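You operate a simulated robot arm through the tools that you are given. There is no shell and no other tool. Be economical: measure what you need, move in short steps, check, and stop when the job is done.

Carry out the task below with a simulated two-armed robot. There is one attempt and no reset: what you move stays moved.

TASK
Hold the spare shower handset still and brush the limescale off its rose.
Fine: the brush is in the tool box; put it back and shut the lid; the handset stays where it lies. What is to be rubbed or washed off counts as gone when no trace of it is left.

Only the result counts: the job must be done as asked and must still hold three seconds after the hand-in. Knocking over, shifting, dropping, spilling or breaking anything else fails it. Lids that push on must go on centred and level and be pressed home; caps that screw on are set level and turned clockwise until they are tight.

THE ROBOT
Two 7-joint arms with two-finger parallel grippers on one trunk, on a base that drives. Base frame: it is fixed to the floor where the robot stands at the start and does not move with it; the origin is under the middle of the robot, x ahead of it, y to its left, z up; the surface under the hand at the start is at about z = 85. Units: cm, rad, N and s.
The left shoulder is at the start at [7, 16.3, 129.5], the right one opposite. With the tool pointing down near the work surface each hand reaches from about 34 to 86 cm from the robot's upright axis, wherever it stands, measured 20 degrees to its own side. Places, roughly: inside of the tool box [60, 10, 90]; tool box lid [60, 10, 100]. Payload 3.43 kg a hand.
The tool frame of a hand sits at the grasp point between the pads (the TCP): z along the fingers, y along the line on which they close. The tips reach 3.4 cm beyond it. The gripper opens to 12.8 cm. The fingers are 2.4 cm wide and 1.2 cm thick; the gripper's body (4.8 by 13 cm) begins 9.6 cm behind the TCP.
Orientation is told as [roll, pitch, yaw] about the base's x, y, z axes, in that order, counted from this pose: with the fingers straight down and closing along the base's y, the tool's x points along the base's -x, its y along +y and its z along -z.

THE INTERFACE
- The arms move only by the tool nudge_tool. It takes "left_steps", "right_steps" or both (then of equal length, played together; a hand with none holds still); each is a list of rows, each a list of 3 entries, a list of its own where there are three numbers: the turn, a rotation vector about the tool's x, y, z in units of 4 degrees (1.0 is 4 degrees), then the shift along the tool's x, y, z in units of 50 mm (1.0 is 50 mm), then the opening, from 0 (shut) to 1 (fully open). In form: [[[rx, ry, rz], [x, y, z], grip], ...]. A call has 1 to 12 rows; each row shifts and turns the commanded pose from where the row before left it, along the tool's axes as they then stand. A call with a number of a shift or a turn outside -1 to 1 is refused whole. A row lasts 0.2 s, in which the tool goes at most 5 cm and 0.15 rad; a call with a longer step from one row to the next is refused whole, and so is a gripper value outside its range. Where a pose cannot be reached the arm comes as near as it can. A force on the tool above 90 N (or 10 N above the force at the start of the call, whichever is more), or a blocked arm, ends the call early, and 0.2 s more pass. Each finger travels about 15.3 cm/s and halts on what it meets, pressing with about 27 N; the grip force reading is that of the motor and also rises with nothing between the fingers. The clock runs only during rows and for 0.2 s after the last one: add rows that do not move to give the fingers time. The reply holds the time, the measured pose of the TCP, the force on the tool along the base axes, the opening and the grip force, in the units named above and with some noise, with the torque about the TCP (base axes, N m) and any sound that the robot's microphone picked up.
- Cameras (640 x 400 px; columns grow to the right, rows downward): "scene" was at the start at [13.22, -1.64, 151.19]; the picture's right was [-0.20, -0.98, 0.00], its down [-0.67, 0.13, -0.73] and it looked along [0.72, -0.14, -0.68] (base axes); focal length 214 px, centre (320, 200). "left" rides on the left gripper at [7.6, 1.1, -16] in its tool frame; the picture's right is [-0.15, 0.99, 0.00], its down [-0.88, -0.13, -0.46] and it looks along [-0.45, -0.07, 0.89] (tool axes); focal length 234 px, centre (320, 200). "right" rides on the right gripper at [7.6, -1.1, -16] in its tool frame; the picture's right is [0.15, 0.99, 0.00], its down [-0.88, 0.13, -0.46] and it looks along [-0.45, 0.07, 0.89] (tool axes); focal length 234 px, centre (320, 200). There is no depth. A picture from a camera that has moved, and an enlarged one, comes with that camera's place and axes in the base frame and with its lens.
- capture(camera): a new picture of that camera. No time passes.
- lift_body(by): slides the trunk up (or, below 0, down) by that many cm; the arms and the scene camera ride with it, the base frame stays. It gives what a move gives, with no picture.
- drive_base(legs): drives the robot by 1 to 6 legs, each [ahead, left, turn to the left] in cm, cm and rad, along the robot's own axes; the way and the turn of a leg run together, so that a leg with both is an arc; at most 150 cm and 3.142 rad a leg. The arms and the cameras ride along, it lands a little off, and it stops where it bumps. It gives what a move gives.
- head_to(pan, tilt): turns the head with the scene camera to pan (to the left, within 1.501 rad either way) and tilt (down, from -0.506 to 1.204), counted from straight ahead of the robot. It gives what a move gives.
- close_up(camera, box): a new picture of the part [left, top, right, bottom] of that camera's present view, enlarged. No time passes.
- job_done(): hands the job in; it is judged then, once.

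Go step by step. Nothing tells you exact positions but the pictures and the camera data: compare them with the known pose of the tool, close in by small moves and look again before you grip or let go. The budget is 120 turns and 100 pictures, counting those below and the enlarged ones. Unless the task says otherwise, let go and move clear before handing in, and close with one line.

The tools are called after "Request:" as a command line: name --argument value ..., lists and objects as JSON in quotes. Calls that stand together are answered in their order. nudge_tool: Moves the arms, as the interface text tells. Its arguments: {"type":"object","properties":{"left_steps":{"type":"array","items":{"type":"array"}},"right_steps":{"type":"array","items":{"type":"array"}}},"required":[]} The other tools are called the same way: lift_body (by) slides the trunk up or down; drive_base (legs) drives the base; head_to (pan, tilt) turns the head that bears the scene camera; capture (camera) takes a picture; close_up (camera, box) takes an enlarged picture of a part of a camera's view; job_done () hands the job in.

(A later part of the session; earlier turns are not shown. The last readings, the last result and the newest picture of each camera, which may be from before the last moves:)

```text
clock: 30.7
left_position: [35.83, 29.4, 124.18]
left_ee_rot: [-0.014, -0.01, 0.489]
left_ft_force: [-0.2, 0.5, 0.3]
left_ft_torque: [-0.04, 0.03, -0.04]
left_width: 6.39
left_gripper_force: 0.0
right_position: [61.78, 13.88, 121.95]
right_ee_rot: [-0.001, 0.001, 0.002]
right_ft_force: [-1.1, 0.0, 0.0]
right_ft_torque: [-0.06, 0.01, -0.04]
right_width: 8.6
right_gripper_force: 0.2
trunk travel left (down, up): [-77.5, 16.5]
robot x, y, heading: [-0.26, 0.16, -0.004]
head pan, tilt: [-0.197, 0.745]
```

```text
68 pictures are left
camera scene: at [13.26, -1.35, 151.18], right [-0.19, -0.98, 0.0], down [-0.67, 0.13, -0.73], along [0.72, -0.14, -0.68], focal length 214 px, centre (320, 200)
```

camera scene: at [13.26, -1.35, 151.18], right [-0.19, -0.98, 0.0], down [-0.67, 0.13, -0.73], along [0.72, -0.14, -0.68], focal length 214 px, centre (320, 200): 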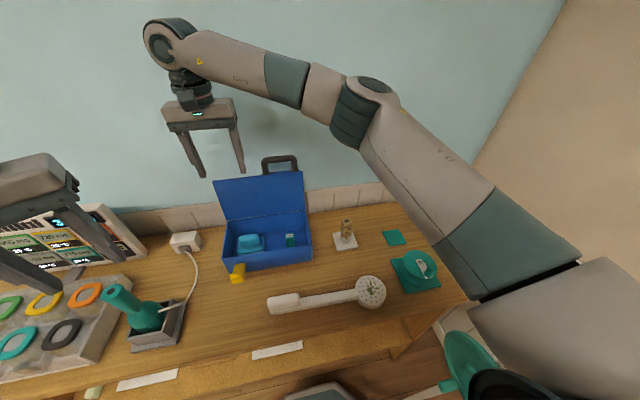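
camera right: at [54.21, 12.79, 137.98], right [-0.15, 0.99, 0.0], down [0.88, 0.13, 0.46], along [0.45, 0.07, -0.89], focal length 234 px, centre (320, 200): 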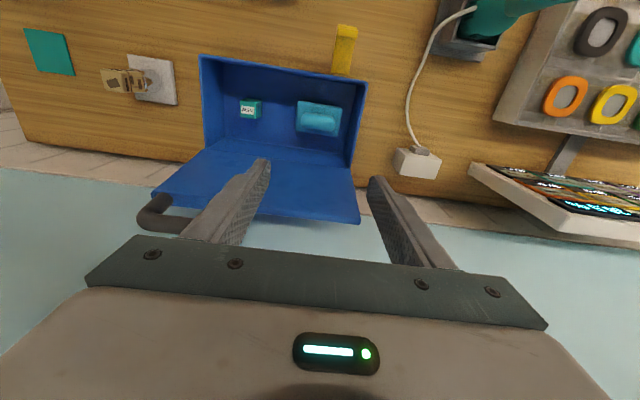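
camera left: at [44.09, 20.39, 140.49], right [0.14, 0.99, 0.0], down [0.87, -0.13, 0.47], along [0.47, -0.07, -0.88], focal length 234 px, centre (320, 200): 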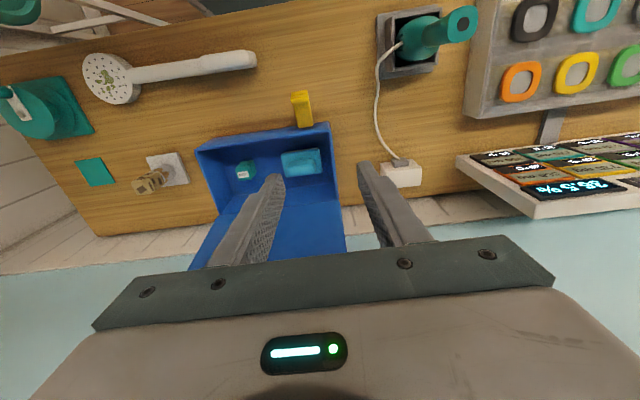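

Right hand is right above the brush. I lower to z≈94.5 while the left hand continues turning.

Request:
nudge_tool --left_steps '[[[0, 0, -1], [0, 0, 0], 0.5], [[0, 0, -1], [0, 0, 0], 0.5], [[0, 0, -1], [0, 0, 0], 0.5], [[0, 0, -1], [0, 0, 0], 0.5], [[0, 0, -1], [0, 0, 0], 0.5], [[0, 0, -1], [0, 0, 0], 0.5], [[0, 0, -1], [0, 0, 0], 0.5], [[0, 0, -1], [0, 0, 0], 0.5], [[0, 0, -1], [0, 0, 0], 0.5], [[0, 0, -1], [0, 0, 0], 0.5], [[0, 0, -1], [0, 0, 0], 0.5], [[0, 0, -1], [0, 0, 0], 0.5]]' --right_steps '[[[0, 0, 0], [0.1, 0, 0.6], 0.67], [[0, 0, 0], [0, 0, 0.6], 0.67], [[0, 0, 0], [0, 0, 0.6], 0.67], [[0, 0, 0], [0, 0, 0.6], 0.67], [[0, 0, 0], [0, 0, 0.6], 0.67], [[0, 0, 0], [0, 0, 0.6], 0.67], [[0, 0, 0], [0, 0, 0.6], 0.67], [[0, 0, 0], [0, 0, 0.5], 0.67], [[0, 0, 0], [0, 0, 0.4], 0.67], [[0, 0, 0], [0, 0, 0.3], 0.67], [[0, 0, 0], [0, 0, 0.1], 0.67], [[0, 0, 0], [0, 0, 0], 0.67]]'

Request:
capture --camera "right"

Request:
close_up --camera "scene" --box '[210, 190, 330, 280]'

```text
clock: 33.3
left_position: [35.72, 29.14, 124.34]
left_ee_rot: [-0.018, 0.002, 1.327]
left_ft_force: [-0.5, 0.4, -0.6]
left_ft_torque: [0.02, 0.0, 0.0]
left_width: 6.39
left_gripper_force: 0.2
right_position: [61.04, 13.74, 94.69]
right_ee_rot: [0.003, -0.001, 0.003]
right_ft_force: [0.3, -0.3, 0.1]
right_ft_torque: [0.03, -0.04, -0.01]
right_width: 8.58
right_gripper_force: 0.1
trunk travel left (down, up): [-77.5, 16.5]
robot x, y, heading: [0.25, 0.04, 0.003]
head pan, tilt: [-0.197, 0.745]
```

```text
67 pictures are left
camera right: at [53.52, 12.61, 110.62], right [-0.15, 0.99, 0.0], down [0.88, 0.13, 0.46], along [0.45, 0.07, -0.89], focal length 234 px, centre (320, 200)
```

right: 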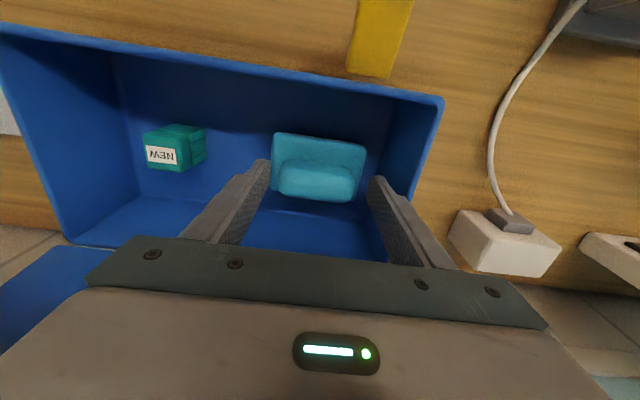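

```text
4.44 times, centred on (270, 235) of scene
camera zoom: at [13.2, -1.58, 151.19], right [-0.19, -0.98, 0.0], down [-0.67, 0.13, -0.73], along [0.72, -0.14, -0.68], focal length 953 px, centre (542, 44)
```

zoom: 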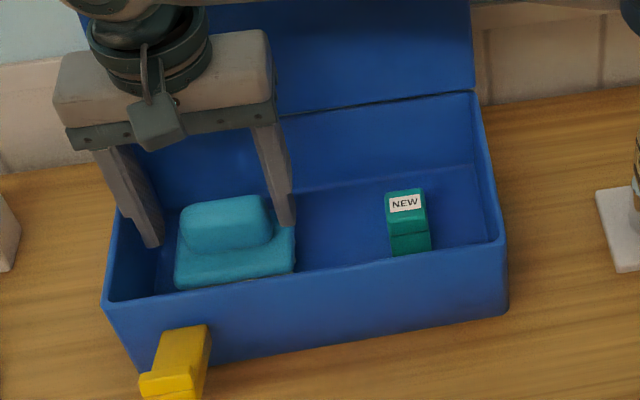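

The fingers straddle the grip block and are centred. I close here to feel whether the tips are low enough.

Request:
nudge_tool --right_steps '[[[0, 0, 0], [0, 0, 0], 0.5], [[0, 0, 0], [0, 0, 0], 0.5], [[0, 0, 0], [0, 0, 0], 0.5]]'

Request:
close_up --camera "right" --box '[220, 100, 420, 225]'

Request:
close_up --camera "scene" --box '[225, 220, 275, 260]'

```text
clock: 34.1
left_position: [35.77, 29.11, 124.28]
left_ee_rot: [-0.019, 0.001, 1.327]
left_ft_force: [-0.7, -0.6, 0.5]
left_ft_torque: [0.0, -0.03, -0.03]
left_width: 6.39
left_gripper_force: 0.0
right_position: [61.12, 13.72, 94.6]
right_ee_rot: [0.002, -0.001, 0.002]
right_ft_force: [0.4, 0.3, -0.2]
right_ft_torque: [0.0, 0.0, 0.0]
right_width: 6.48
right_gripper_force: 0.4
trunk travel left (down, up): [-77.5, 16.5]
robot x, y, heading: [0.27, -0.51, 0.005]
head pan, tilt: [-0.197, 0.745]
```

```text
3.20 times, centred on (320, 162) of right
camera zoom: at [53.53, 12.61, 110.63], right [-0.15, 0.99, 0.0], down [0.88, 0.13, 0.46], along [0.45, 0.07, -0.89], focal length 749 px, centre (320, 320)
```

zoom: 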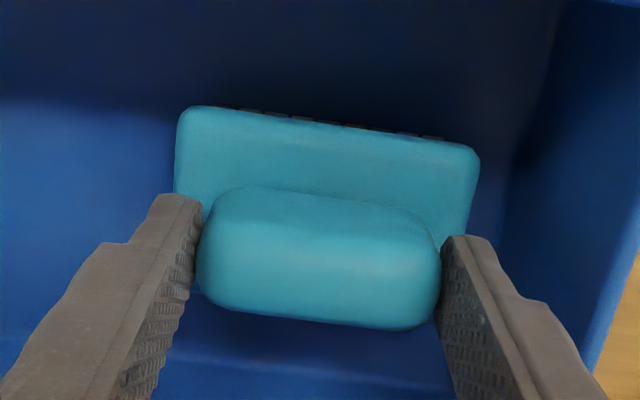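

```text
10.00 times, centred on (250, 240) of scene
camera zoom: at [13.2, -1.57, 151.19], right [-0.19, -0.98, 0.0], down [-0.67, 0.13, -0.73], along [0.72, -0.14, -0.68], focal length 2145 px, centre (1020, -200)
```

zoom: 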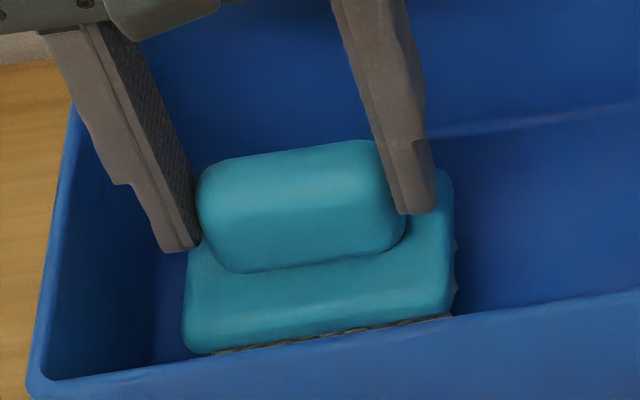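

The fingers bracket the grip. I lower 0.8 cm gently, then close.

Request:
nudge_tool --right_steps '[[[0, 0, 0], [0, 0, 0.06], 0.5], [[0, 0, 0], [0, 0, 0.06], 0.5], [[0, 0, 0], [0, 0, 0.04], 0.5]]'

Request:
close_up --camera "scene" --box '[225, 220, 275, 260]'

```text
clock: 34.9
left_position: [35.72, 29.22, 124.3]
left_ee_rot: [-0.019, 0.001, 1.328]
left_ft_force: [-0.4, 0.9, 0.0]
left_ft_torque: [-0.02, 0.0, 0.01]
left_width: 6.4
left_gripper_force: 0.1
right_position: [61.04, 13.77, 93.89]
right_ee_rot: [0.0, -0.001, 0.0]
right_ft_force: [0.5, 0.7, 0.4]
right_ft_torque: [-0.02, -0.02, 0.04]
right_width: 6.46
right_gripper_force: 0.5
trunk travel left (down, up): [-77.5, 16.5]
robot x, y, heading: [0.27, -0.3, 0.0]
head pan, tilt: [-0.197, 0.745]
```

```text
10.00 times, centred on (250, 240) of scene
camera zoom: at [13.2, -1.57, 151.19], right [-0.19, -0.98, 0.0], down [-0.67, 0.13, -0.73], along [0.72, -0.14, -0.68], focal length 2145 px, centre (1020, -200)
```

zoom: 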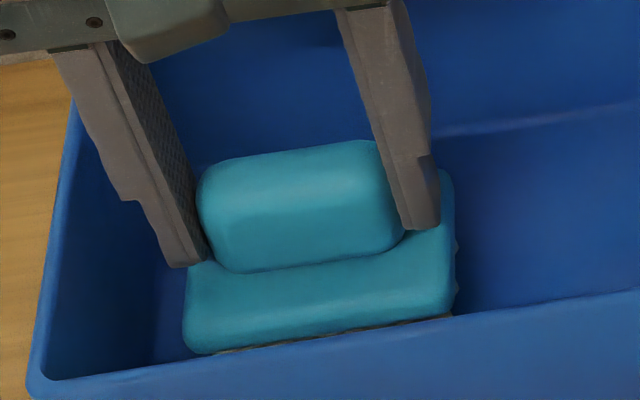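

Request:
nudge_tool --right_steps '[[[0, 0, 0], [0, 0, 0.05], 0.5], [[0, 0, 0], [0, 0, 0.05], 0.5]]'

Request:
nudge_tool --right_steps '[[[0, 0, 0], [0, 0, 0], 0.3], [[0, 0, 0], [0, 0, 0], 0.3], [[0, 0, 0], [0, 0, 0], 0.0], [[0, 0, 0], [0, 0, 0], 0.0]]'

Request:
close_up --camera "scene" --box '[225, 220, 275, 260]'

```text
clock: 35.5
left_position: [35.75, 29.15, 124.28]
left_ee_rot: [-0.017, 0.002, 1.327]
left_ft_force: [-0.1, 0.8, 0.4]
left_ft_torque: [-0.02, 0.0, -0.06]
left_width: 6.39
left_gripper_force: 0.1
right_position: [61.03, 13.84, 93.49]
right_ee_rot: [0.001, -0.001, 0.0]
right_ft_force: [0.1, 0.3, 1.1]
right_ft_torque: [0.01, 0.0, 0.03]
right_width: 6.5
right_gripper_force: 0.8
trunk travel left (down, up): [-77.5, 16.5]
robot x, y, heading: [0.1, 0.01, -0.001]
head pan, tilt: [-0.197, 0.745]
```

```text
clock: 36.5
left_position: [35.77, 29.06, 124.38]
left_ee_rot: [-0.018, 0.003, 1.326]
left_ft_force: [0.4, -0.5, -0.3]
left_ft_torque: [0.03, -0.01, 0.03]
left_width: 6.4
left_gripper_force: 0.1
right_position: [61.09, 13.88, 93.41]
right_ee_rot: [0.001, 0.0, 0.002]
right_ft_force: [0.4, -0.6, 0.3]
right_ft_torque: [-0.02, -0.02, 0.01]
right_width: 6.39
right_gripper_force: 27.1
trunk travel left (down, up): [-77.5, 16.5]
robot x, y, heading: [-0.02, 0.05, 0.003]
head pan, tilt: [-0.197, 0.745]
```

```text
10.00 times, centred on (250, 240) of scene
camera zoom: at [13.2, -1.57, 151.19], right [-0.19, -0.98, 0.0], down [-0.67, 0.13, -0.73], along [0.72, -0.14, -0.68], focal length 2145 px, centre (1020, -200)
```

zoom: 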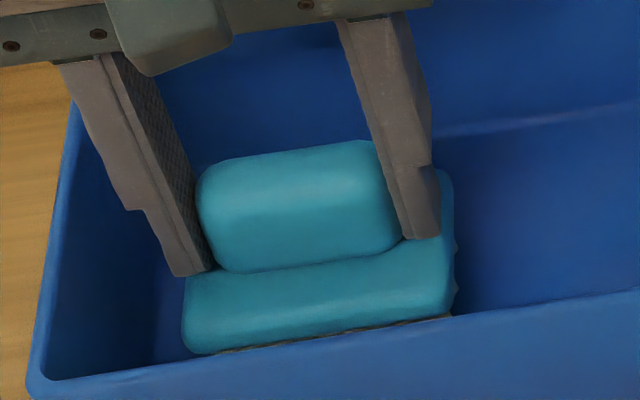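

The brush is gripped (6.4 cm wide, TCP z 93.4). I lift it straight up and look.

Request:
nudge_tool --right_steps '[[[0, 0, 0], [0, 0, -0.2], 0], [[0, 0, 0], [0, 0, -0.4], 0], [[0, 0, 0], [0, 0, -0.6], 0], [[0, 0, 0], [0, 0, -0.7], 0], [[0, 0, 0], [0, 0, -0.7], 0], [[0, 0, 0], [0, 0, -0.6], 0], [[0, 0, 0], [0, 0, 0], 0]]'

Request:
close_up --camera "scene" --box '[190, 100, 330, 280]'

```text
clock: 38.1
left_position: [35.83, 29.06, 124.28]
left_ee_rot: [-0.016, 0.002, 1.326]
left_ft_force: [0.4, 0.7, 0.6]
left_ft_torque: [-0.03, -0.01, 0.0]
left_width: 6.41
left_gripper_force: 0.0
right_position: [60.98, 13.84, 109.4]
right_ee_rot: [0.002, 0.0, 0.002]
right_ft_force: [0.2, -0.7, -0.7]
right_ft_torque: [-0.01, 0.01, -0.02]
right_width: 6.42
right_gripper_force: 26.9
trunk travel left (down, up): [-77.5, 16.5]
robot x, y, heading: [-0.02, 0.29, 0.001]
head pan, tilt: [-0.197, 0.745]
```

```text
2.22 times, centred on (260, 190) of scene
camera zoom: at [13.24, -1.57, 151.18], right [-0.19, -0.98, 0.0], down [-0.67, 0.13, -0.73], along [0.72, -0.14, -0.68], focal length 477 px, centre (453, 222)
```

zoom: 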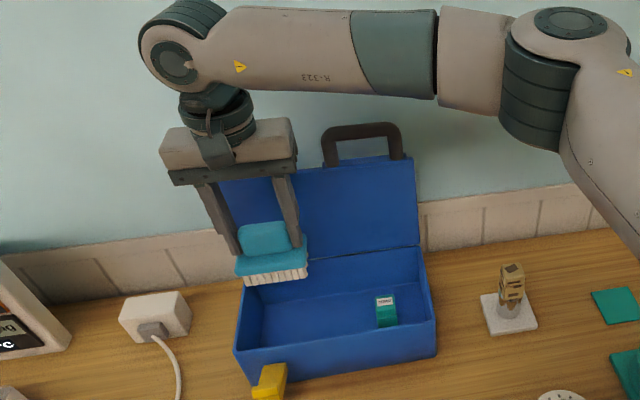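

The brush with white bristles is up. I carry it over to above the rose.

Request:
nudge_tool --right_steps '[[[0, 0, 0], [0.2, -0.3, -0.3], 0], [[0, 0, 0], [0.456, -0.7, -0.2], 0], [[0, 0, 0], [0.456, -0.7, -0.2], 0], [[0, 0, 0], [0.456, -0.7, -0.2], 0], [[0, 0, 0], [0.456, -0.7, -0.2], 0], [[0, 0, 0], [0.456, -0.7, 0], 0], [[0, 0, 0], [0.456, -0.7, 0], 0], [[0, 0, 0], [0.456, -0.7, 0], 0], [[0, 0, 0], [0.456, -0.7, 0], 0], [[0, 0, 0], [0.456, -0.7, 0], 0], [[0, 0, 0], [0.25, -0.44, 0], 0], [[0, 0, 0], [0, 0, 0], 0]]'

Request:
capture --camera "scene"

Request:
capture --camera "right"

Request:
capture --camera "left"

```text
clock: 40.7
left_position: [35.78, 29.18, 124.18]
left_ee_rot: [-0.018, 0.002, 1.326]
left_ft_force: [-0.1, 1.4, -0.1]
left_ft_torque: [0.0, 0.0, 0.0]
left_width: 6.39
left_gripper_force: 0.1
right_position: [38.2, -21.73, 114.94]
right_ee_rot: [0.002, 0.0, 0.001]
right_ft_force: [-0.3, 0.2, -1.1]
right_ft_torque: [0.0, 0.02, 0.03]
right_width: 6.39
right_gripper_force: 26.6
trunk travel left (down, up): [-77.5, 16.5]
robot x, y, heading: [0.46, 0.04, 0.004]
head pan, tilt: [-0.197, 0.745]
```

```text
60 pictures are left
camera scene: at [13.25, -1.5, 151.18], right [-0.19, -0.98, 0.0], down [-0.67, 0.13, -0.73], along [0.72, -0.14, -0.68], focal length 214 px, centre (320, 200)
```

scene: 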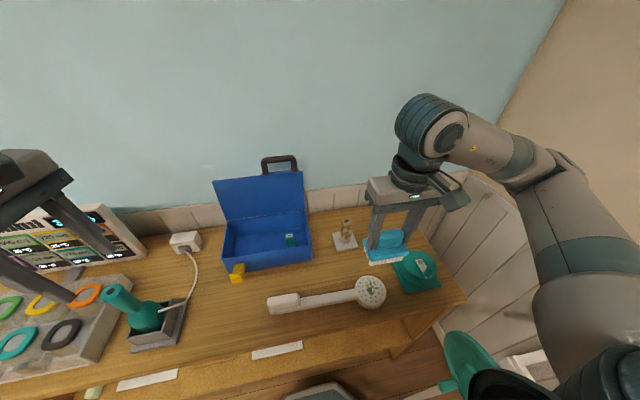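

```text
59 pictures are left
camera right: at [30.68, -22.76, 130.94], right [-0.15, 0.99, 0.0], down [0.88, 0.13, 0.46], along [0.45, 0.07, -0.89], focal length 234 px, centre (320, 200)
```

right: 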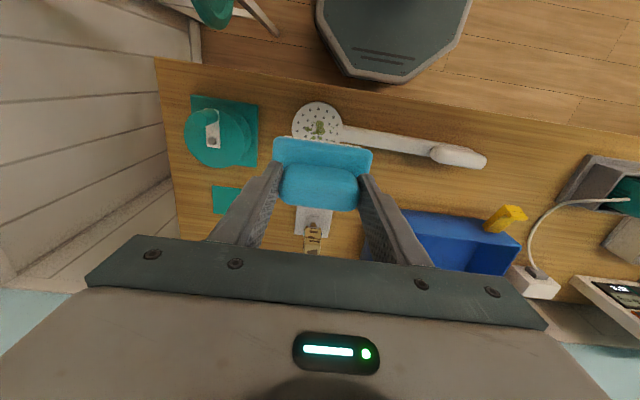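

```text
58 pictures are left
camera left: at [32.71, 22.27, 140.3], right [-0.92, 0.38, -0.02], down [0.33, 0.83, 0.46], along [0.19, 0.42, -0.89], focal length 234 px, centre (320, 200)
```

left: 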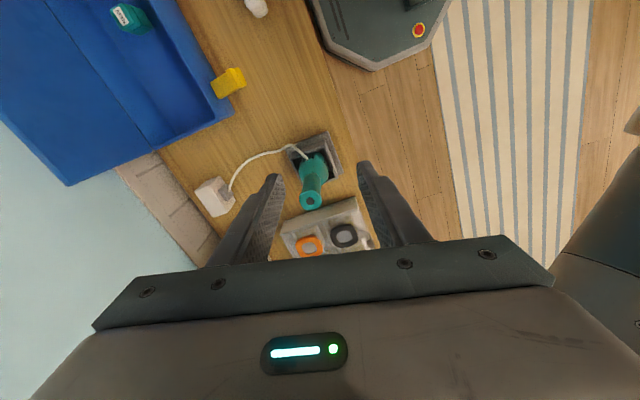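

The right hand is above the rose; the handset's fat end is near (39.2, 5, 88.5) with its axis ~5° off y. I bring the left hand above it with matching yaw.

Request:
nudge_tool --left_steps '[[[0, 0, 0], [0.73, -0.31, 0.2], 0.5], [[0, 0, 0], [0.73, -0.31, 0.3], 0.5], [[0, 0, 0], [0.73, -0.31, 0.4], 0.5], [[0, 0, 0], [0.73, -0.31, 0.4], 0.5], [[0, 0, 0], [0.73, -0.31, 0.4], 0.5], [[0, 0, 0], [0.73, -0.31, 0.4], 0.5], [[0, 0, -1], [0, 0, 0.3], 0.5], [[0, 0, -1], [0, 0, 0.2], 0.5], [[0, 0, -0.3], [0, 0, 0], 0.5], [[0, 0, 0], [0, 0, 0], 0.5]]'

Request:
capture --camera "left"

Request:
capture --camera "scene"

```text
clock: 42.9
left_position: [39.65, 5.59, 111.43]
left_ee_rot: [-0.018, 0.004, 1.487]
left_ft_force: [1.3, 0.2, 0.7]
left_ft_torque: [-0.02, 0.02, 0.04]
left_width: 6.38
left_gripper_force: 0.1
right_position: [38.23, -21.65, 114.97]
right_ee_rot: [0.003, -0.002, 0.002]
right_ft_force: [0.1, 0.6, -1.3]
right_ft_torque: [-0.02, 0.04, 0.02]
right_width: 6.39
right_gripper_force: 27.0
trunk travel left (down, up): [-77.5, 16.5]
robot x, y, heading: [0.28, -0.12, 0.003]
head pan, tilt: [-0.197, 0.745]
```

```text
57 pictures are left
camera left: at [37.78, -1.81, 127.5], right [-0.97, 0.23, -0.02], down [0.2, 0.87, 0.45], along [0.12, 0.44, -0.89], focal length 234 px, centre (320, 200)
```

left: 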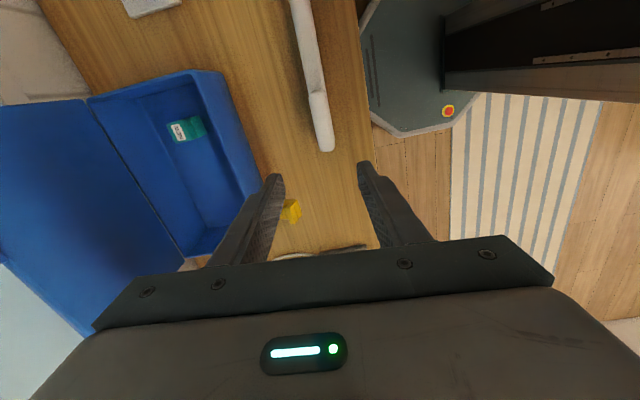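

```text
56 pictures are left
camera scene: at [13.19, -1.55, 151.19], right [-0.19, -0.98, 0.0], down [-0.67, 0.13, -0.73], along [0.72, -0.14, -0.68], focal length 214 px, centre (320, 200)
```

scene: 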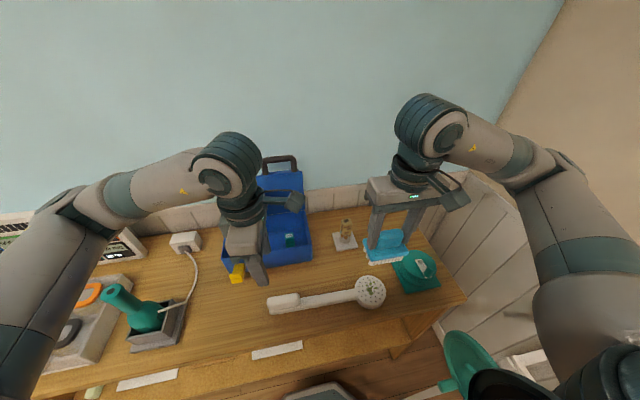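

Yaw reachable. The fat end spans y −0.4…8.5 at x≈39.8. I lower to z≈97 and check.

Request:
nudge_tool --left_steps '[[[0, 0, 0], [0.05, 0, 0.6], 0.5], [[0, 0, 0], [0, 0, 0.6], 0.5], [[0, 0, 0], [0, 0, 0.6], 0.5], [[0, 0, 0], [0, 0, 0.6], 0.5], [[0, 0, 0], [0, 0, 0.45], 0.5], [[0, 0, 0], [0, 0, 0], 0.5]]'

Request:
capture --camera "left"

Request:
close_up --camera "scene" --box '[220, 230, 400, 340]'

```text
clock: 44.3
left_position: [39.88, 5.37, 97.38]
left_ee_rot: [-0.018, 0.004, 1.486]
left_ft_force: [-0.7, 0.0, 0.7]
left_ft_torque: [0.01, -0.03, 0.02]
left_width: 6.4
left_gripper_force: 0.0
right_position: [38.17, -21.62, 114.96]
right_ee_rot: [0.001, 0.001, 0.001]
right_ft_force: [0.2, 0.2, -1.5]
right_ft_torque: [0.01, 0.0, -0.01]
right_width: 6.37
right_gripper_force: 27.1
trunk travel left (down, up): [-77.5, 16.5]
robot x, y, heading: [-0.09, 0.02, 0.003]
head pan, tilt: [-0.197, 0.745]
```

```text
55 pictures are left
camera left: at [37.96, -2.02, 113.41], right [-0.97, 0.23, -0.02], down [0.2, 0.87, 0.45], along [0.12, 0.44, -0.89], focal length 234 px, centre (320, 200)
```

left: 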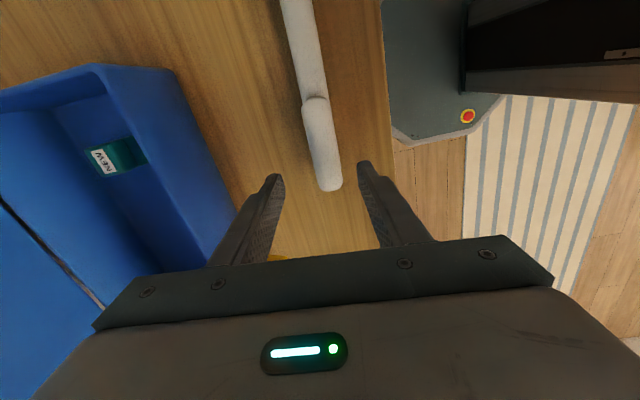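

```text
3.56 times, centred on (310, 285) of scene
camera zoom: at [13.2, -1.63, 151.19], right [-0.19, -0.98, 0.0], down [-0.67, 0.13, -0.73], along [0.72, -0.14, -0.68], focal length 763 px, centre (356, -102)
```

zoom: 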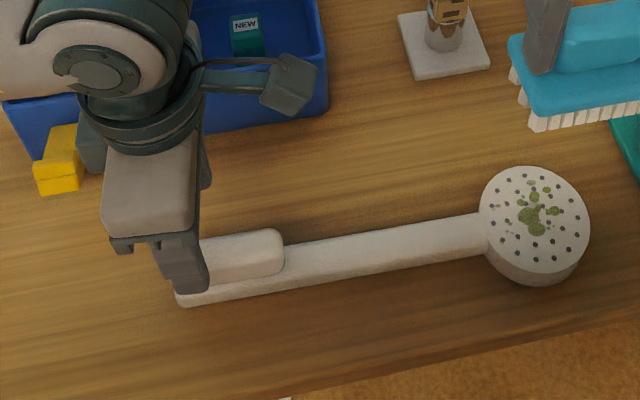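

Well centred to ~0.3 cm. I correct slightly, lower to TCP z≈90.3 and close gently on the handset.

Request:
nudge_tool --left_steps '[[[0, 0, 0], [0.16, 0.05, 0.3], 0.5], [[0, 0, 0], [0, 0, 0.4], 0.5], [[0, 0, 0], [0, 0, 0.4], 0.5], [[0, 0, 0], [0, 0, 0.2], 0.5], [[0, 0, 0], [0, 0, 0.1], 0.5], [[0, 0, 0], [0, 0, 0], 0.5]]'

Request:
close_up --camera "left" --box '[220, 80, 420, 255]'

```text
clock: 45.9
left_position: [41.78, 3.72, 92.72]
left_ee_rot: [-0.081, -0.008, 1.488]
left_ft_force: [0.8, 0.5, -0.3]
left_ft_torque: [-0.1, 0.08, 0.02]
left_width: 6.43
left_gripper_force: 0.3
right_position: [37.73, -22.61, 115.1]
right_ee_rot: [0.011, -0.008, -0.001]
right_ft_force: [-0.2, 0.7, -0.4]
right_ft_torque: [-0.09, 0.07, -0.04]
right_width: 6.38
right_gripper_force: 27.2
trunk travel left (down, up): [-77.5, 16.5]
robot x, y, heading: [0.1, -0.01, -0.004]
head pan, tilt: [-0.197, 0.745]
stopped in row 6 (left hand): the arm was blocked; the commanded pose is now the measured one
```

```text
2.29 times, centred on (320, 168) of left
camera zoom: at [39.0, -3.71, 108.44], right [-0.97, 0.23, -0.08], down [0.16, 0.87, 0.47], along [0.18, 0.45, -0.88], focal length 535 px, centre (320, 274)
```

zoom: 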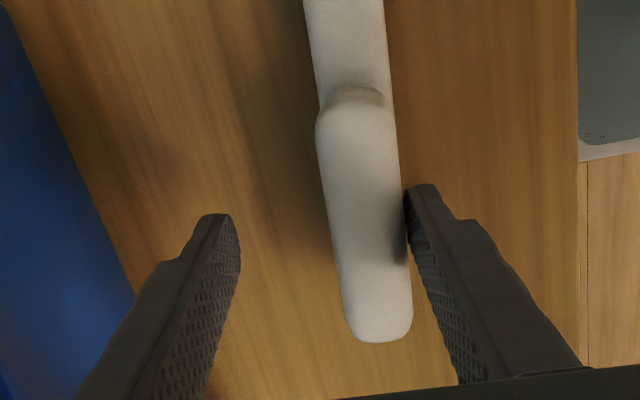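

The left arm was blocked by something (no tool force). I look at the scene to find what it touches.

Request:
capture --camera "scene"

Request:
close_up --camera "right" --box '[300, 0, 640, 280]'

```text
52 pictures are left
camera scene: at [12.59, -2.82, 151.32], right [-0.2, -0.98, -0.01], down [-0.66, 0.14, -0.74], along [0.72, -0.14, -0.68], focal length 214 px, centre (320, 200)
```

scene: 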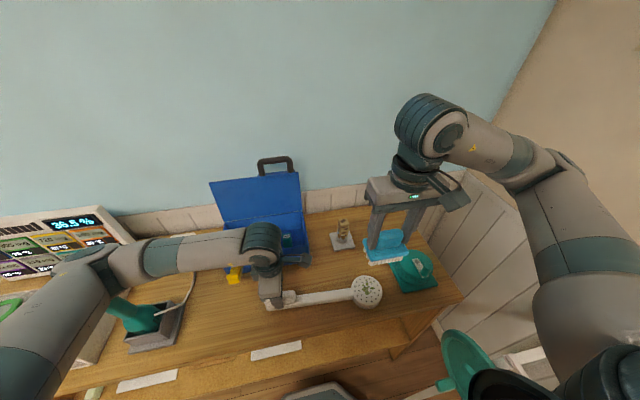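

```text
1.43 times, centred on (470, 140) of right
camera zoom: at [30.07, -23.93, 131.01], right [-0.14, 0.99, 0.01], down [0.88, 0.12, 0.46], along [0.46, 0.07, -0.89], focal length 334 px, centre (106, 286)
```

zoom: 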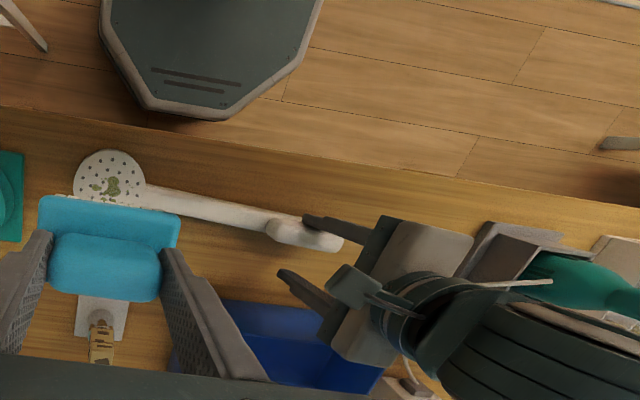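

The left forearm came down near the teal tool on the left. I raise the left hand back up and check that tool.

Request:
nudge_tool --left_steps '[[[0, 0, 0], [0, 0, -0.3], 0.5], [[0, 0, 0], [0, 0, -0.5], 0.5], [[0, 0, 0], [0, 0, -0.6], 0.5], [[0, 0, 0], [0, 0, -0.6], 0.5], [[0, 0, 0], [0, 0, -0.6], 0.5], [[0, 0, 0], [0, 0, -0.6], 0.5], [[0, 0, 0], [0, 0, 0], 0.5]]'

Request:
capture --camera "scene"

Request:
close_up --camera "scene" --box '[60, 260, 220, 370]'

```text
clock: 47.5
left_position: [40.58, 4.49, 107.39]
left_ee_rot: [-0.051, 0.001, 1.485]
left_ft_force: [1.0, 0.5, 0.3]
left_ft_torque: [0.01, 0.04, -0.02]
left_width: 6.4
left_gripper_force: 0.0
right_position: [38.28, -21.86, 115.01]
right_ee_rot: [0.001, 0.001, -0.001]
right_ft_force: [-0.3, -0.3, -1.2]
right_ft_torque: [0.01, 0.0, -0.02]
right_width: 6.38
right_gripper_force: 26.7
trunk travel left (down, up): [-77.5, 16.5]
robot x, y, heading: [0.19, -0.31, 0.004]
head pan, tilt: [-0.197, 0.745]
```

```text
50 pictures are left
camera scene: at [13.38, -1.71, 151.18], right [-0.2, -0.98, 0.0], down [-0.67, 0.13, -0.73], along [0.72, -0.14, -0.68], focal length 214 px, centre (320, 200)
```

scene: 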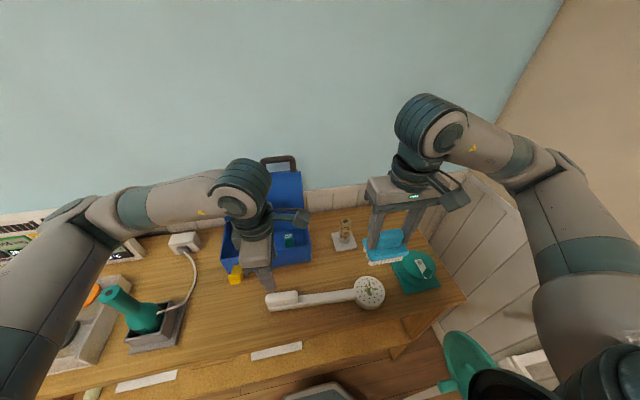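

```text
3.64 times, centred on (140, 315) of scene
camera zoom: at [13.38, -1.71, 151.18], right [-0.2, -0.98, 0.0], down [-0.67, 0.13, -0.73], along [0.72, -0.14, -0.68], focal length 780 px, centre (974, -218)
```

zoom: 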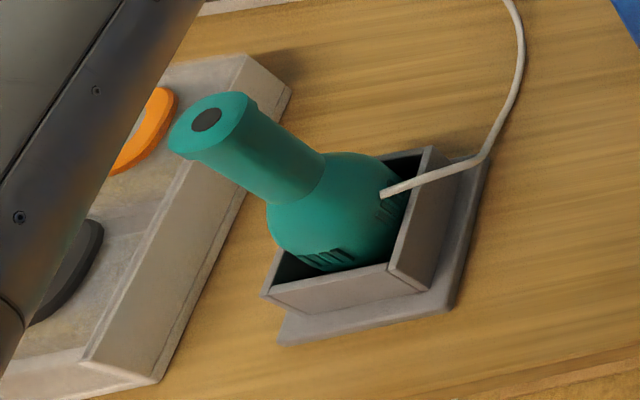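

Nothing moved visibly. I raise the trunk by 14 cm so the left elbow and forearm stay higher.

Request:
lift_body --by 14

Request:
nudge_tool --left_steps '[[[0, 0, 0], [0, 0.1, 0.6], 0.5], [[0, 0, 0], [0, 0, 0.6], 0.5], [[0, 0, 0], [0, 0, 0.6], 0.5], [[0, 0, 0], [0, 0, 0.6], 0.5], [[0, 0, 0], [0, 0, 0.6], 0.5], [[0, 0, 0], [0, 0, 0], 0.5]]'

Request:
capture --camera "scene"

```text
clock: 49.2
left_position: [40.68, 4.41, 121.35]
left_ee_rot: [-0.053, 0.0, 1.485]
left_ft_force: [-0.4, -0.1, -1.4]
left_ft_torque: [-0.04, 0.0, -0.01]
left_width: 6.41
left_gripper_force: 0.1
right_position: [38.34, -21.83, 129.08]
right_ee_rot: [0.001, -0.001, -0.001]
right_ft_force: [0.6, -1.0, -1.1]
right_ft_torque: [-0.02, 0.01, 0.01]
right_width: 6.37
right_gripper_force: 27.3
trunk travel left (down, up): [-91.5, 2.5]
robot x, y, heading: [0.11, 0.06, -0.004]
head pan, tilt: [-0.197, 0.745]
```

```text
clock: 50.6
left_position: [40.89, 4.28, 106.33]
left_ee_rot: [-0.051, 0.0, 1.486]
left_ft_force: [-0.3, -0.8, -0.6]
left_ft_torque: [0.0, 0.02, -0.03]
left_width: 6.4
left_gripper_force: 0.0
right_position: [38.29, -21.93, 128.94]
right_ee_rot: [0.001, -0.002, -0.002]
right_ft_force: [0.6, 0.3, -0.3]
right_ft_torque: [0.01, 0.01, 0.0]
right_width: 6.43
right_gripper_force: 27.4
trunk travel left (down, up): [-91.5, 2.5]
robot x, y, heading: [-0.15, 0.01, -0.002]
head pan, tilt: [-0.197, 0.745]
```

```text
48 pictures are left
camera scene: at [13.35, -1.78, 165.19], right [-0.2, -0.98, 0.0], down [-0.67, 0.13, -0.73], along [0.72, -0.14, -0.68], focal length 214 px, centre (320, 200)
```

scene: 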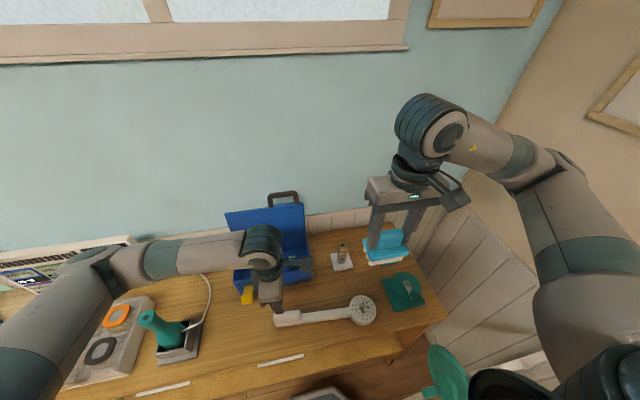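

No block at this pose now. I fix the slight tilt and x offset, and go down in steps.

Request:
nudge_tool --left_steps '[[[0, -0.73, 0], [-0.06, 0.24, 0.2], 0.5], [[0, 0, 0], [0, 0, 0.5], 0.5], [[0, 0, 0], [0, 0, 0.5], 0.5], [[0, 0, 0], [0, 0, 0.4], 0.5], [[0, 0, 0], [0, 0, 0], 0.5]]'

Request:
capture --camera "left"

Request:
capture --camera "scene"

```text
clock: 51.8
left_position: [40.17, 5.14, 98.35]
left_ee_rot: [-0.051, -0.052, 1.49]
left_ft_force: [-0.2, -0.1, 0.8]
left_ft_torque: [0.03, 0.0, 0.04]
left_width: 6.39
left_gripper_force: 0.1
right_position: [38.21, -21.87, 128.88]
right_ee_rot: [0.004, 0.0, -0.004]
right_ft_force: [0.3, -0.5, -0.8]
right_ft_torque: [0.0, 0.0, 0.01]
right_width: 6.39
right_gripper_force: 27.0
trunk travel left (down, up): [-91.5, 2.5]
robot x, y, heading: [0.14, 0.32, -0.003]
head pan, tilt: [-0.197, 0.745]
```

```text
47 pictures are left
camera left: at [37.69, -3.03, 113.85], right [-0.97, 0.23, -0.04], down [0.18, 0.84, 0.51], along [0.15, 0.48, -0.86], focal length 234 px, centre (320, 200)
```

left: 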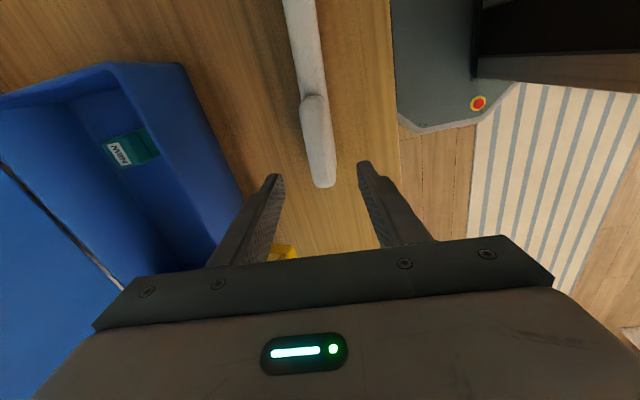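

```text
46 pictures are left
camera scene: at [13.35, -1.76, 165.19], right [-0.2, -0.98, 0.0], down [-0.67, 0.13, -0.73], along [0.72, -0.14, -0.68], focal length 214 px, centre (320, 200)
```

scene: 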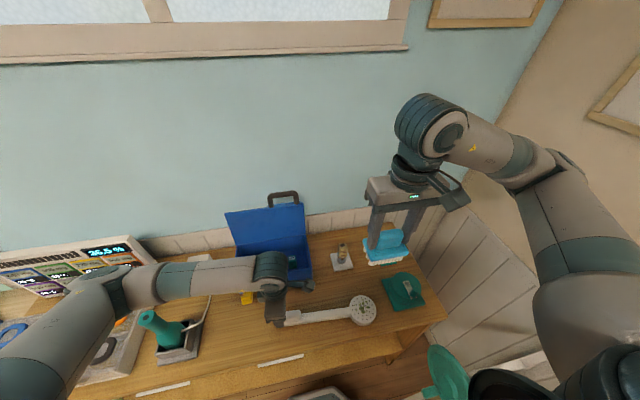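

My tilt fix was on the wrong axis, and the elbow hovers over the teal tool. Better: hold the fat block lengthwise at yaw ≈ −3°, which keeps the elbow high. I rise, level out and unwind the yaw.

Request:
nudge_tool --left_steps '[[[0, 0, 0], [0, 0, -0.6], 0.5], [[0, 0, 0], [0, 0, -0.6], 0.5], [[0, 0, 0], [0, 0, -0.6], 0.5], [[-0.73, 0.73, 0], [0, 0, 0], 0.5], [[0, 0, 1], [0, 0, 0], 0.5], [[0, 0, 1], [0, 0, 0], 0.5], [[0, 0, 1], [0, 0, 0], 0.5], [[0, 0, 1], [0, 0, 0], 0.5], [[0, 0, 1], [0, 0, 0], 0.5], [[0, 0, 1], [0, 0, 0], 0.5], [[0, 0, 1], [0, 0, 0], 0.5], [[0, 0, 1], [0, 0, 0], 0.5]]'

Request:
nudge_tool --left_steps '[[[0, 0, 1], [0, 0, 0], 0.9], [[0, 0, 1], [0, 0, 0], 0.9], [[0, 0, 1], [0, 0, 0], 0.9], [[0, 0, 1], [0, 0, 0], 0.9], [[0, 0, 1], [0, 0, 0], 0.9], [[0, 0, 1], [0, 0, 0], 0.9], [[0, 0, 1], [0, 0, 0], 0.9], [[0, 0, 1], [0, 0, 0], 0.9], [[0, 0, 1], [0, 0, 0], 0.9], [[0, 0, 1], [0, 0, 0], 0.9], [[0, 0, 1], [0, 0, 0], 0.9], [[0, 0, 1], [0, 0, 0], 0.9]]'

```text
clock: 54.4
left_position: [39.61, 4.6, 107.36]
left_ee_rot: [-0.001, 0.0, 0.929]
left_ft_force: [0.0, -0.7, 1.0]
left_ft_torque: [0.0, -0.05, 0.01]
left_width: 6.38
left_gripper_force: 0.2
right_position: [38.32, -21.88, 128.93]
right_ee_rot: [0.002, 0.001, -0.002]
right_ft_force: [0.6, 0.5, -0.9]
right_ft_torque: [0.0, 0.04, -0.01]
right_width: 6.41
right_gripper_force: 27.6
trunk travel left (down, up): [-91.5, 2.5]
robot x, y, heading: [0.14, 0.35, 0.001]
head pan, tilt: [-0.197, 0.745]
```

```text
clock: 57.0
left_position: [39.69, 4.63, 107.21]
left_ee_rot: [0.0, 0.0, 0.09]
left_ft_force: [0.1, -0.3, 0.0]
left_ft_torque: [0.0, 0.0, 0.0]
left_width: 11.53
left_gripper_force: 0.0
right_position: [38.33, -21.86, 128.99]
right_ee_rot: [0.002, -0.001, -0.003]
right_ft_force: [0.6, 0.6, -1.5]
right_ft_torque: [0.02, 0.03, -0.02]
right_width: 6.4
right_gripper_force: 27.5
trunk travel left (down, up): [-91.5, 2.5]
robot x, y, heading: [0.09, -0.02, 0.004]
head pan, tilt: [-0.197, 0.745]
```

Request:
nudge_tool --left_steps '[[[0, 0, 1], [0, -0.06, 0.3], 0.9], [[0, 0, 1], [0, 0, 0.4], 0.9], [[0, 0, 0], [0, 0, 0.3], 0.9], [[0, 0, 0], [0, 0, 0], 0.9]]'

Request:
capture --camera "left"

Request:
capture --camera "scene"

```text
clock: 58.0
left_position: [39.7, 4.33, 102.41]
left_ee_rot: [0.0, -0.004, -0.048]
left_ft_force: [0.7, 0.4, 0.4]
left_ft_torque: [0.0, 0.03, 0.0]
left_width: 11.5
left_gripper_force: 0.0
right_position: [38.29, -21.88, 128.96]
right_ee_rot: [0.003, 0.001, -0.002]
right_ft_force: [0.1, -0.3, -1.2]
right_ft_torque: [0.0, -0.02, -0.02]
right_width: 6.42
right_gripper_force: 27.3
trunk travel left (down, up): [-91.5, 2.5]
robot x, y, heading: [-0.26, -0.16, -0.002]
head pan, tilt: [-0.197, 0.745]
```

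```text
45 pictures are left
camera left: at [32.24, 5.92, 118.33], right [0.2, 0.98, 0.0], down [0.87, -0.17, 0.46], along [0.45, -0.09, -0.89], focal length 234 px, centre (320, 200)
```

left: 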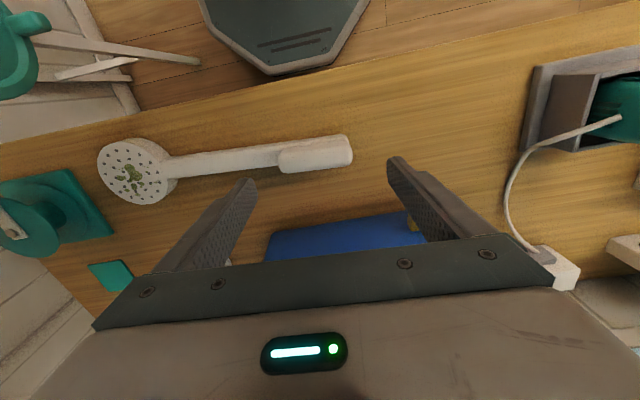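

```text
44 pictures are left
camera scene: at [13.35, -1.78, 165.19], right [-0.2, -0.98, 0.0], down [-0.67, 0.13, -0.73], along [0.72, -0.14, -0.68], focal length 214 px, centre (320, 200)
```

scene: 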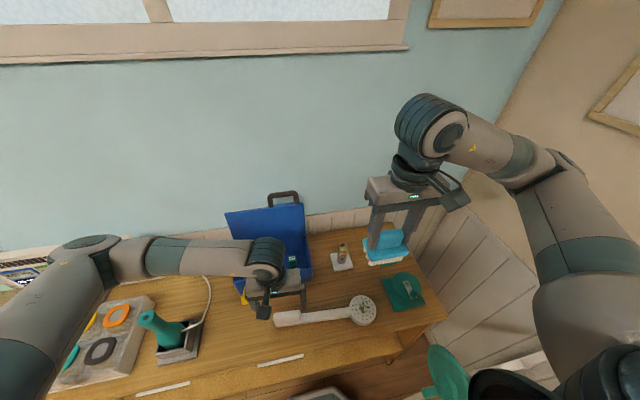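

The block spans y −1…8.3 at x≈40.1. I align (yaw −5°) and lower to z≈94 with fingers open ±5.8 cm.

Request:
nudge_tool --left_steps '[[[0, 0, 0.6], [-0.08, -0.12, 0.4], 0.92], [[0, 0, 0], [0, 0, 0.5], 0.92], [[0, 0, 0], [0, 0, 0.5], 0.92], [[0, 0, 0], [0, 0, 0.28], 0.92], [[0, 0, 0], [0, 0, 0], 0.92]]'

Request:
capture --camera "left"

Request:
close_up --camera "scene" --box '[220, 260, 400, 350]'

```text
clock: 59.2
left_position: [40.01, 3.7, 93.99]
left_ee_rot: [0.0, -0.002, -0.09]
left_ft_force: [-0.4, 0.8, 0.7]
left_ft_torque: [0.01, -0.02, -0.04]
left_width: 11.77
left_gripper_force: 0.1
right_position: [38.32, -21.89, 129.0]
right_ee_rot: [0.003, -0.002, -0.002]
right_ft_force: [1.0, -0.6, 0.0]
right_ft_torque: [0.03, 0.02, 0.0]
right_width: 6.41
right_gripper_force: 26.7
trunk travel left (down, up): [-91.5, 2.5]
robot x, y, heading: [-0.1, -0.08, 0.0]
head pan, tilt: [-0.197, 0.745]
```

```text
43 pictures are left
camera left: at [32.78, 5.7, 110.03], right [0.24, 0.97, 0.0], down [0.86, -0.21, 0.46], along [0.44, -0.11, -0.89], focal length 234 px, centre (320, 200)
```

left: 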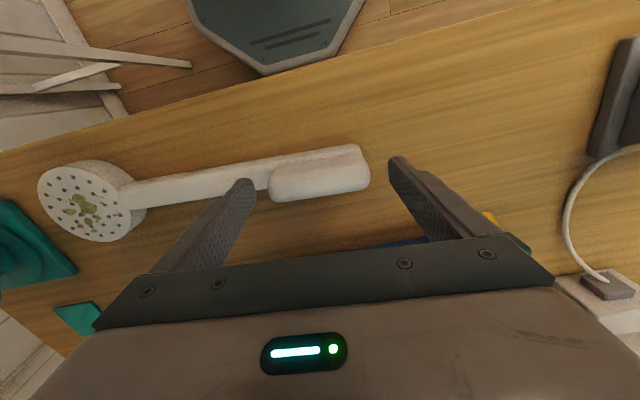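

```text
3.56 times, centred on (310, 305) of scene
camera zoom: at [13.34, -1.76, 165.19], right [-0.2, -0.98, 0.0], down [-0.67, 0.13, -0.73], along [0.72, -0.14, -0.68], focal length 763 px, centre (356, -173)
```

zoom: 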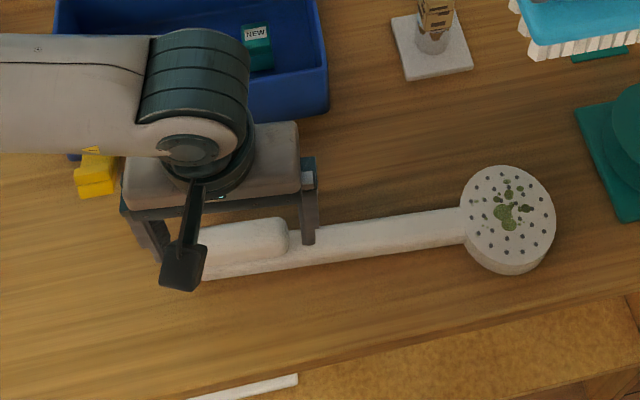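

Centred well. I lower 1.7 cm and close partway, then fully.

Request:
nudge_tool --left_steps '[[[0, 0, 0], [-0.03, 0.01, 0.15], 0.92], [[0, 0, 0], [0, 0, 0.1], 0.92], [[0, 0, 0], [0, 0, 0.09], 0.92], [[0, 0, 0], [0, 0, 0], 0.8]]'

Request:
close_up --camera "left" --box '[200, 90, 460, 250]'

Request:
close_up --camera "scene" --box '[250, 285, 330, 345]'

```text
clock: 60.2
left_position: [40.31, 3.86, 92.17]
left_ee_rot: [0.0, -0.003, -0.091]
left_ft_force: [-0.2, 0.7, -0.5]
left_ft_torque: [-0.01, 0.0, 0.04]
left_width: 10.22
left_gripper_force: 0.0
right_position: [38.32, -21.93, 128.97]
right_ee_rot: [0.001, -0.001, -0.003]
right_ft_force: [0.7, -0.4, -1.0]
right_ft_torque: [-0.02, 0.01, 0.03]
right_width: 6.42
right_gripper_force: 26.8
trunk travel left (down, up): [-91.5, 2.5]
robot x, y, heading: [-0.19, -0.14, -0.002]
head pan, tilt: [-0.197, 0.745]
```

```text
2.46 times, centred on (330, 170) of left
camera zoom: at [32.97, 5.74, 108.24], right [0.24, 0.97, 0.0], down [0.86, -0.21, 0.46], along [0.44, -0.11, -0.89], focal length 576 px, centre (295, 274)
```

zoom: 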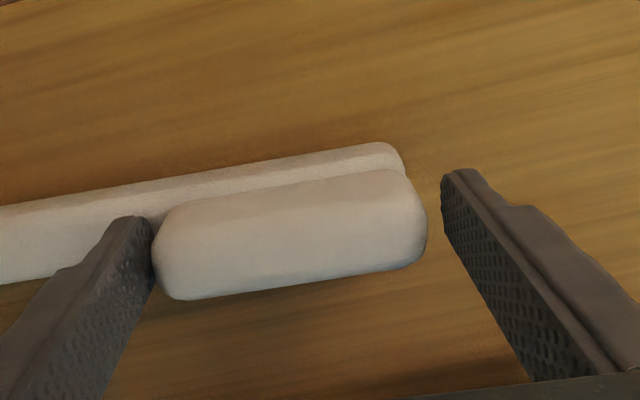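

```text
6.67 times, centred on (290, 315) of scene
camera zoom: at [13.36, -1.76, 165.19], right [-0.2, -0.98, 0.0], down [-0.67, 0.13, -0.73], along [0.72, -0.14, -0.68], focal length 1430 px, centre (520, -567)
```

zoom: 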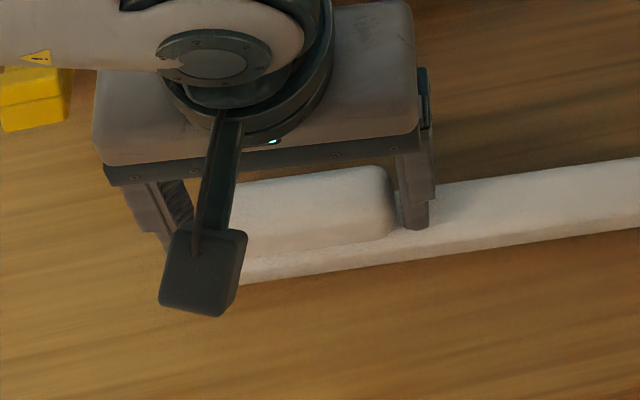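

The finger on the rose side is nearly touching; I shift 0.3 cm to the left and close.

Request:
nudge_tool --left_steps '[[[0, 0, 0], [0, 0.06, 0], 0.78], [[0, 0, 0], [0, 0, 0], 0.74], [[0, 0, 0], [0, 0, 0], 0.7], [[0, 0, 0], [0, 0, 0], 0.66], [[0, 0, 0], [0, 0, 0], 0.5], [[0, 0, 0], [0, 0, 0], 0.5]]'

Request:
close_up --camera "left" --box '[200, 90, 460, 250]'

Request:
close_up --camera "scene" --box '[220, 260, 400, 350]'

```text
clock: 61.6
left_position: [40.4, 4.1, 92.22]
left_ee_rot: [-0.001, -0.001, -0.091]
left_ft_force: [0.0, 0.0, -0.4]
left_ft_torque: [-0.08, 0.05, 0.11]
left_width: 8.99
left_gripper_force: 27.0
right_position: [38.39, -21.85, 128.92]
right_ee_rot: [0.003, -0.001, 0.0]
right_ft_force: [-0.1, 0.2, -0.3]
right_ft_torque: [0.01, -0.01, 0.03]
right_width: 6.37
right_gripper_force: 27.3
trunk travel left (down, up): [-91.5, 2.5]
robot x, y, heading: [0.16, -0.22, 0.003]
head pan, tilt: [-0.197, 0.745]
```

```text
2.46 times, centred on (330, 170) of left
camera zoom: at [33.0, 5.94, 108.27], right [0.24, 0.97, 0.0], down [0.86, -0.21, 0.46], along [0.44, -0.11, -0.89], focal length 576 px, centre (295, 274)
```

zoom: 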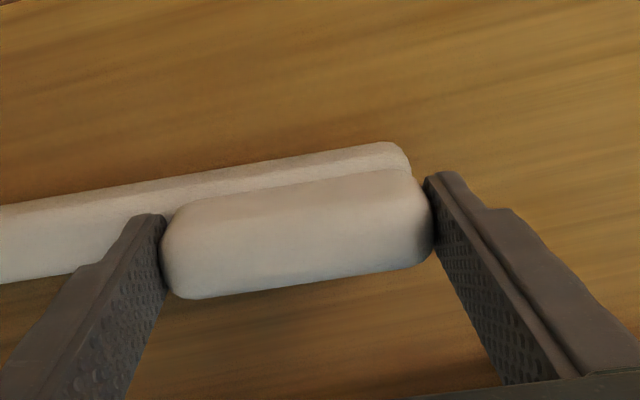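

```text
3.56 times, centred on (310, 305) of scene
camera zoom: at [13.34, -1.77, 165.19], right [-0.2, -0.98, 0.0], down [-0.67, 0.13, -0.73], along [0.72, -0.14, -0.68], focal length 763 px, centre (356, -173)
```

zoom: 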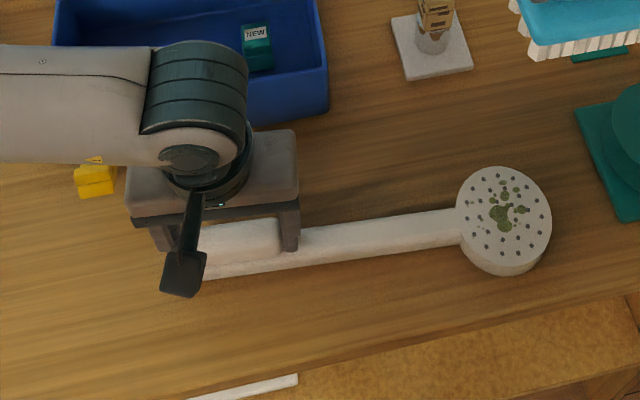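

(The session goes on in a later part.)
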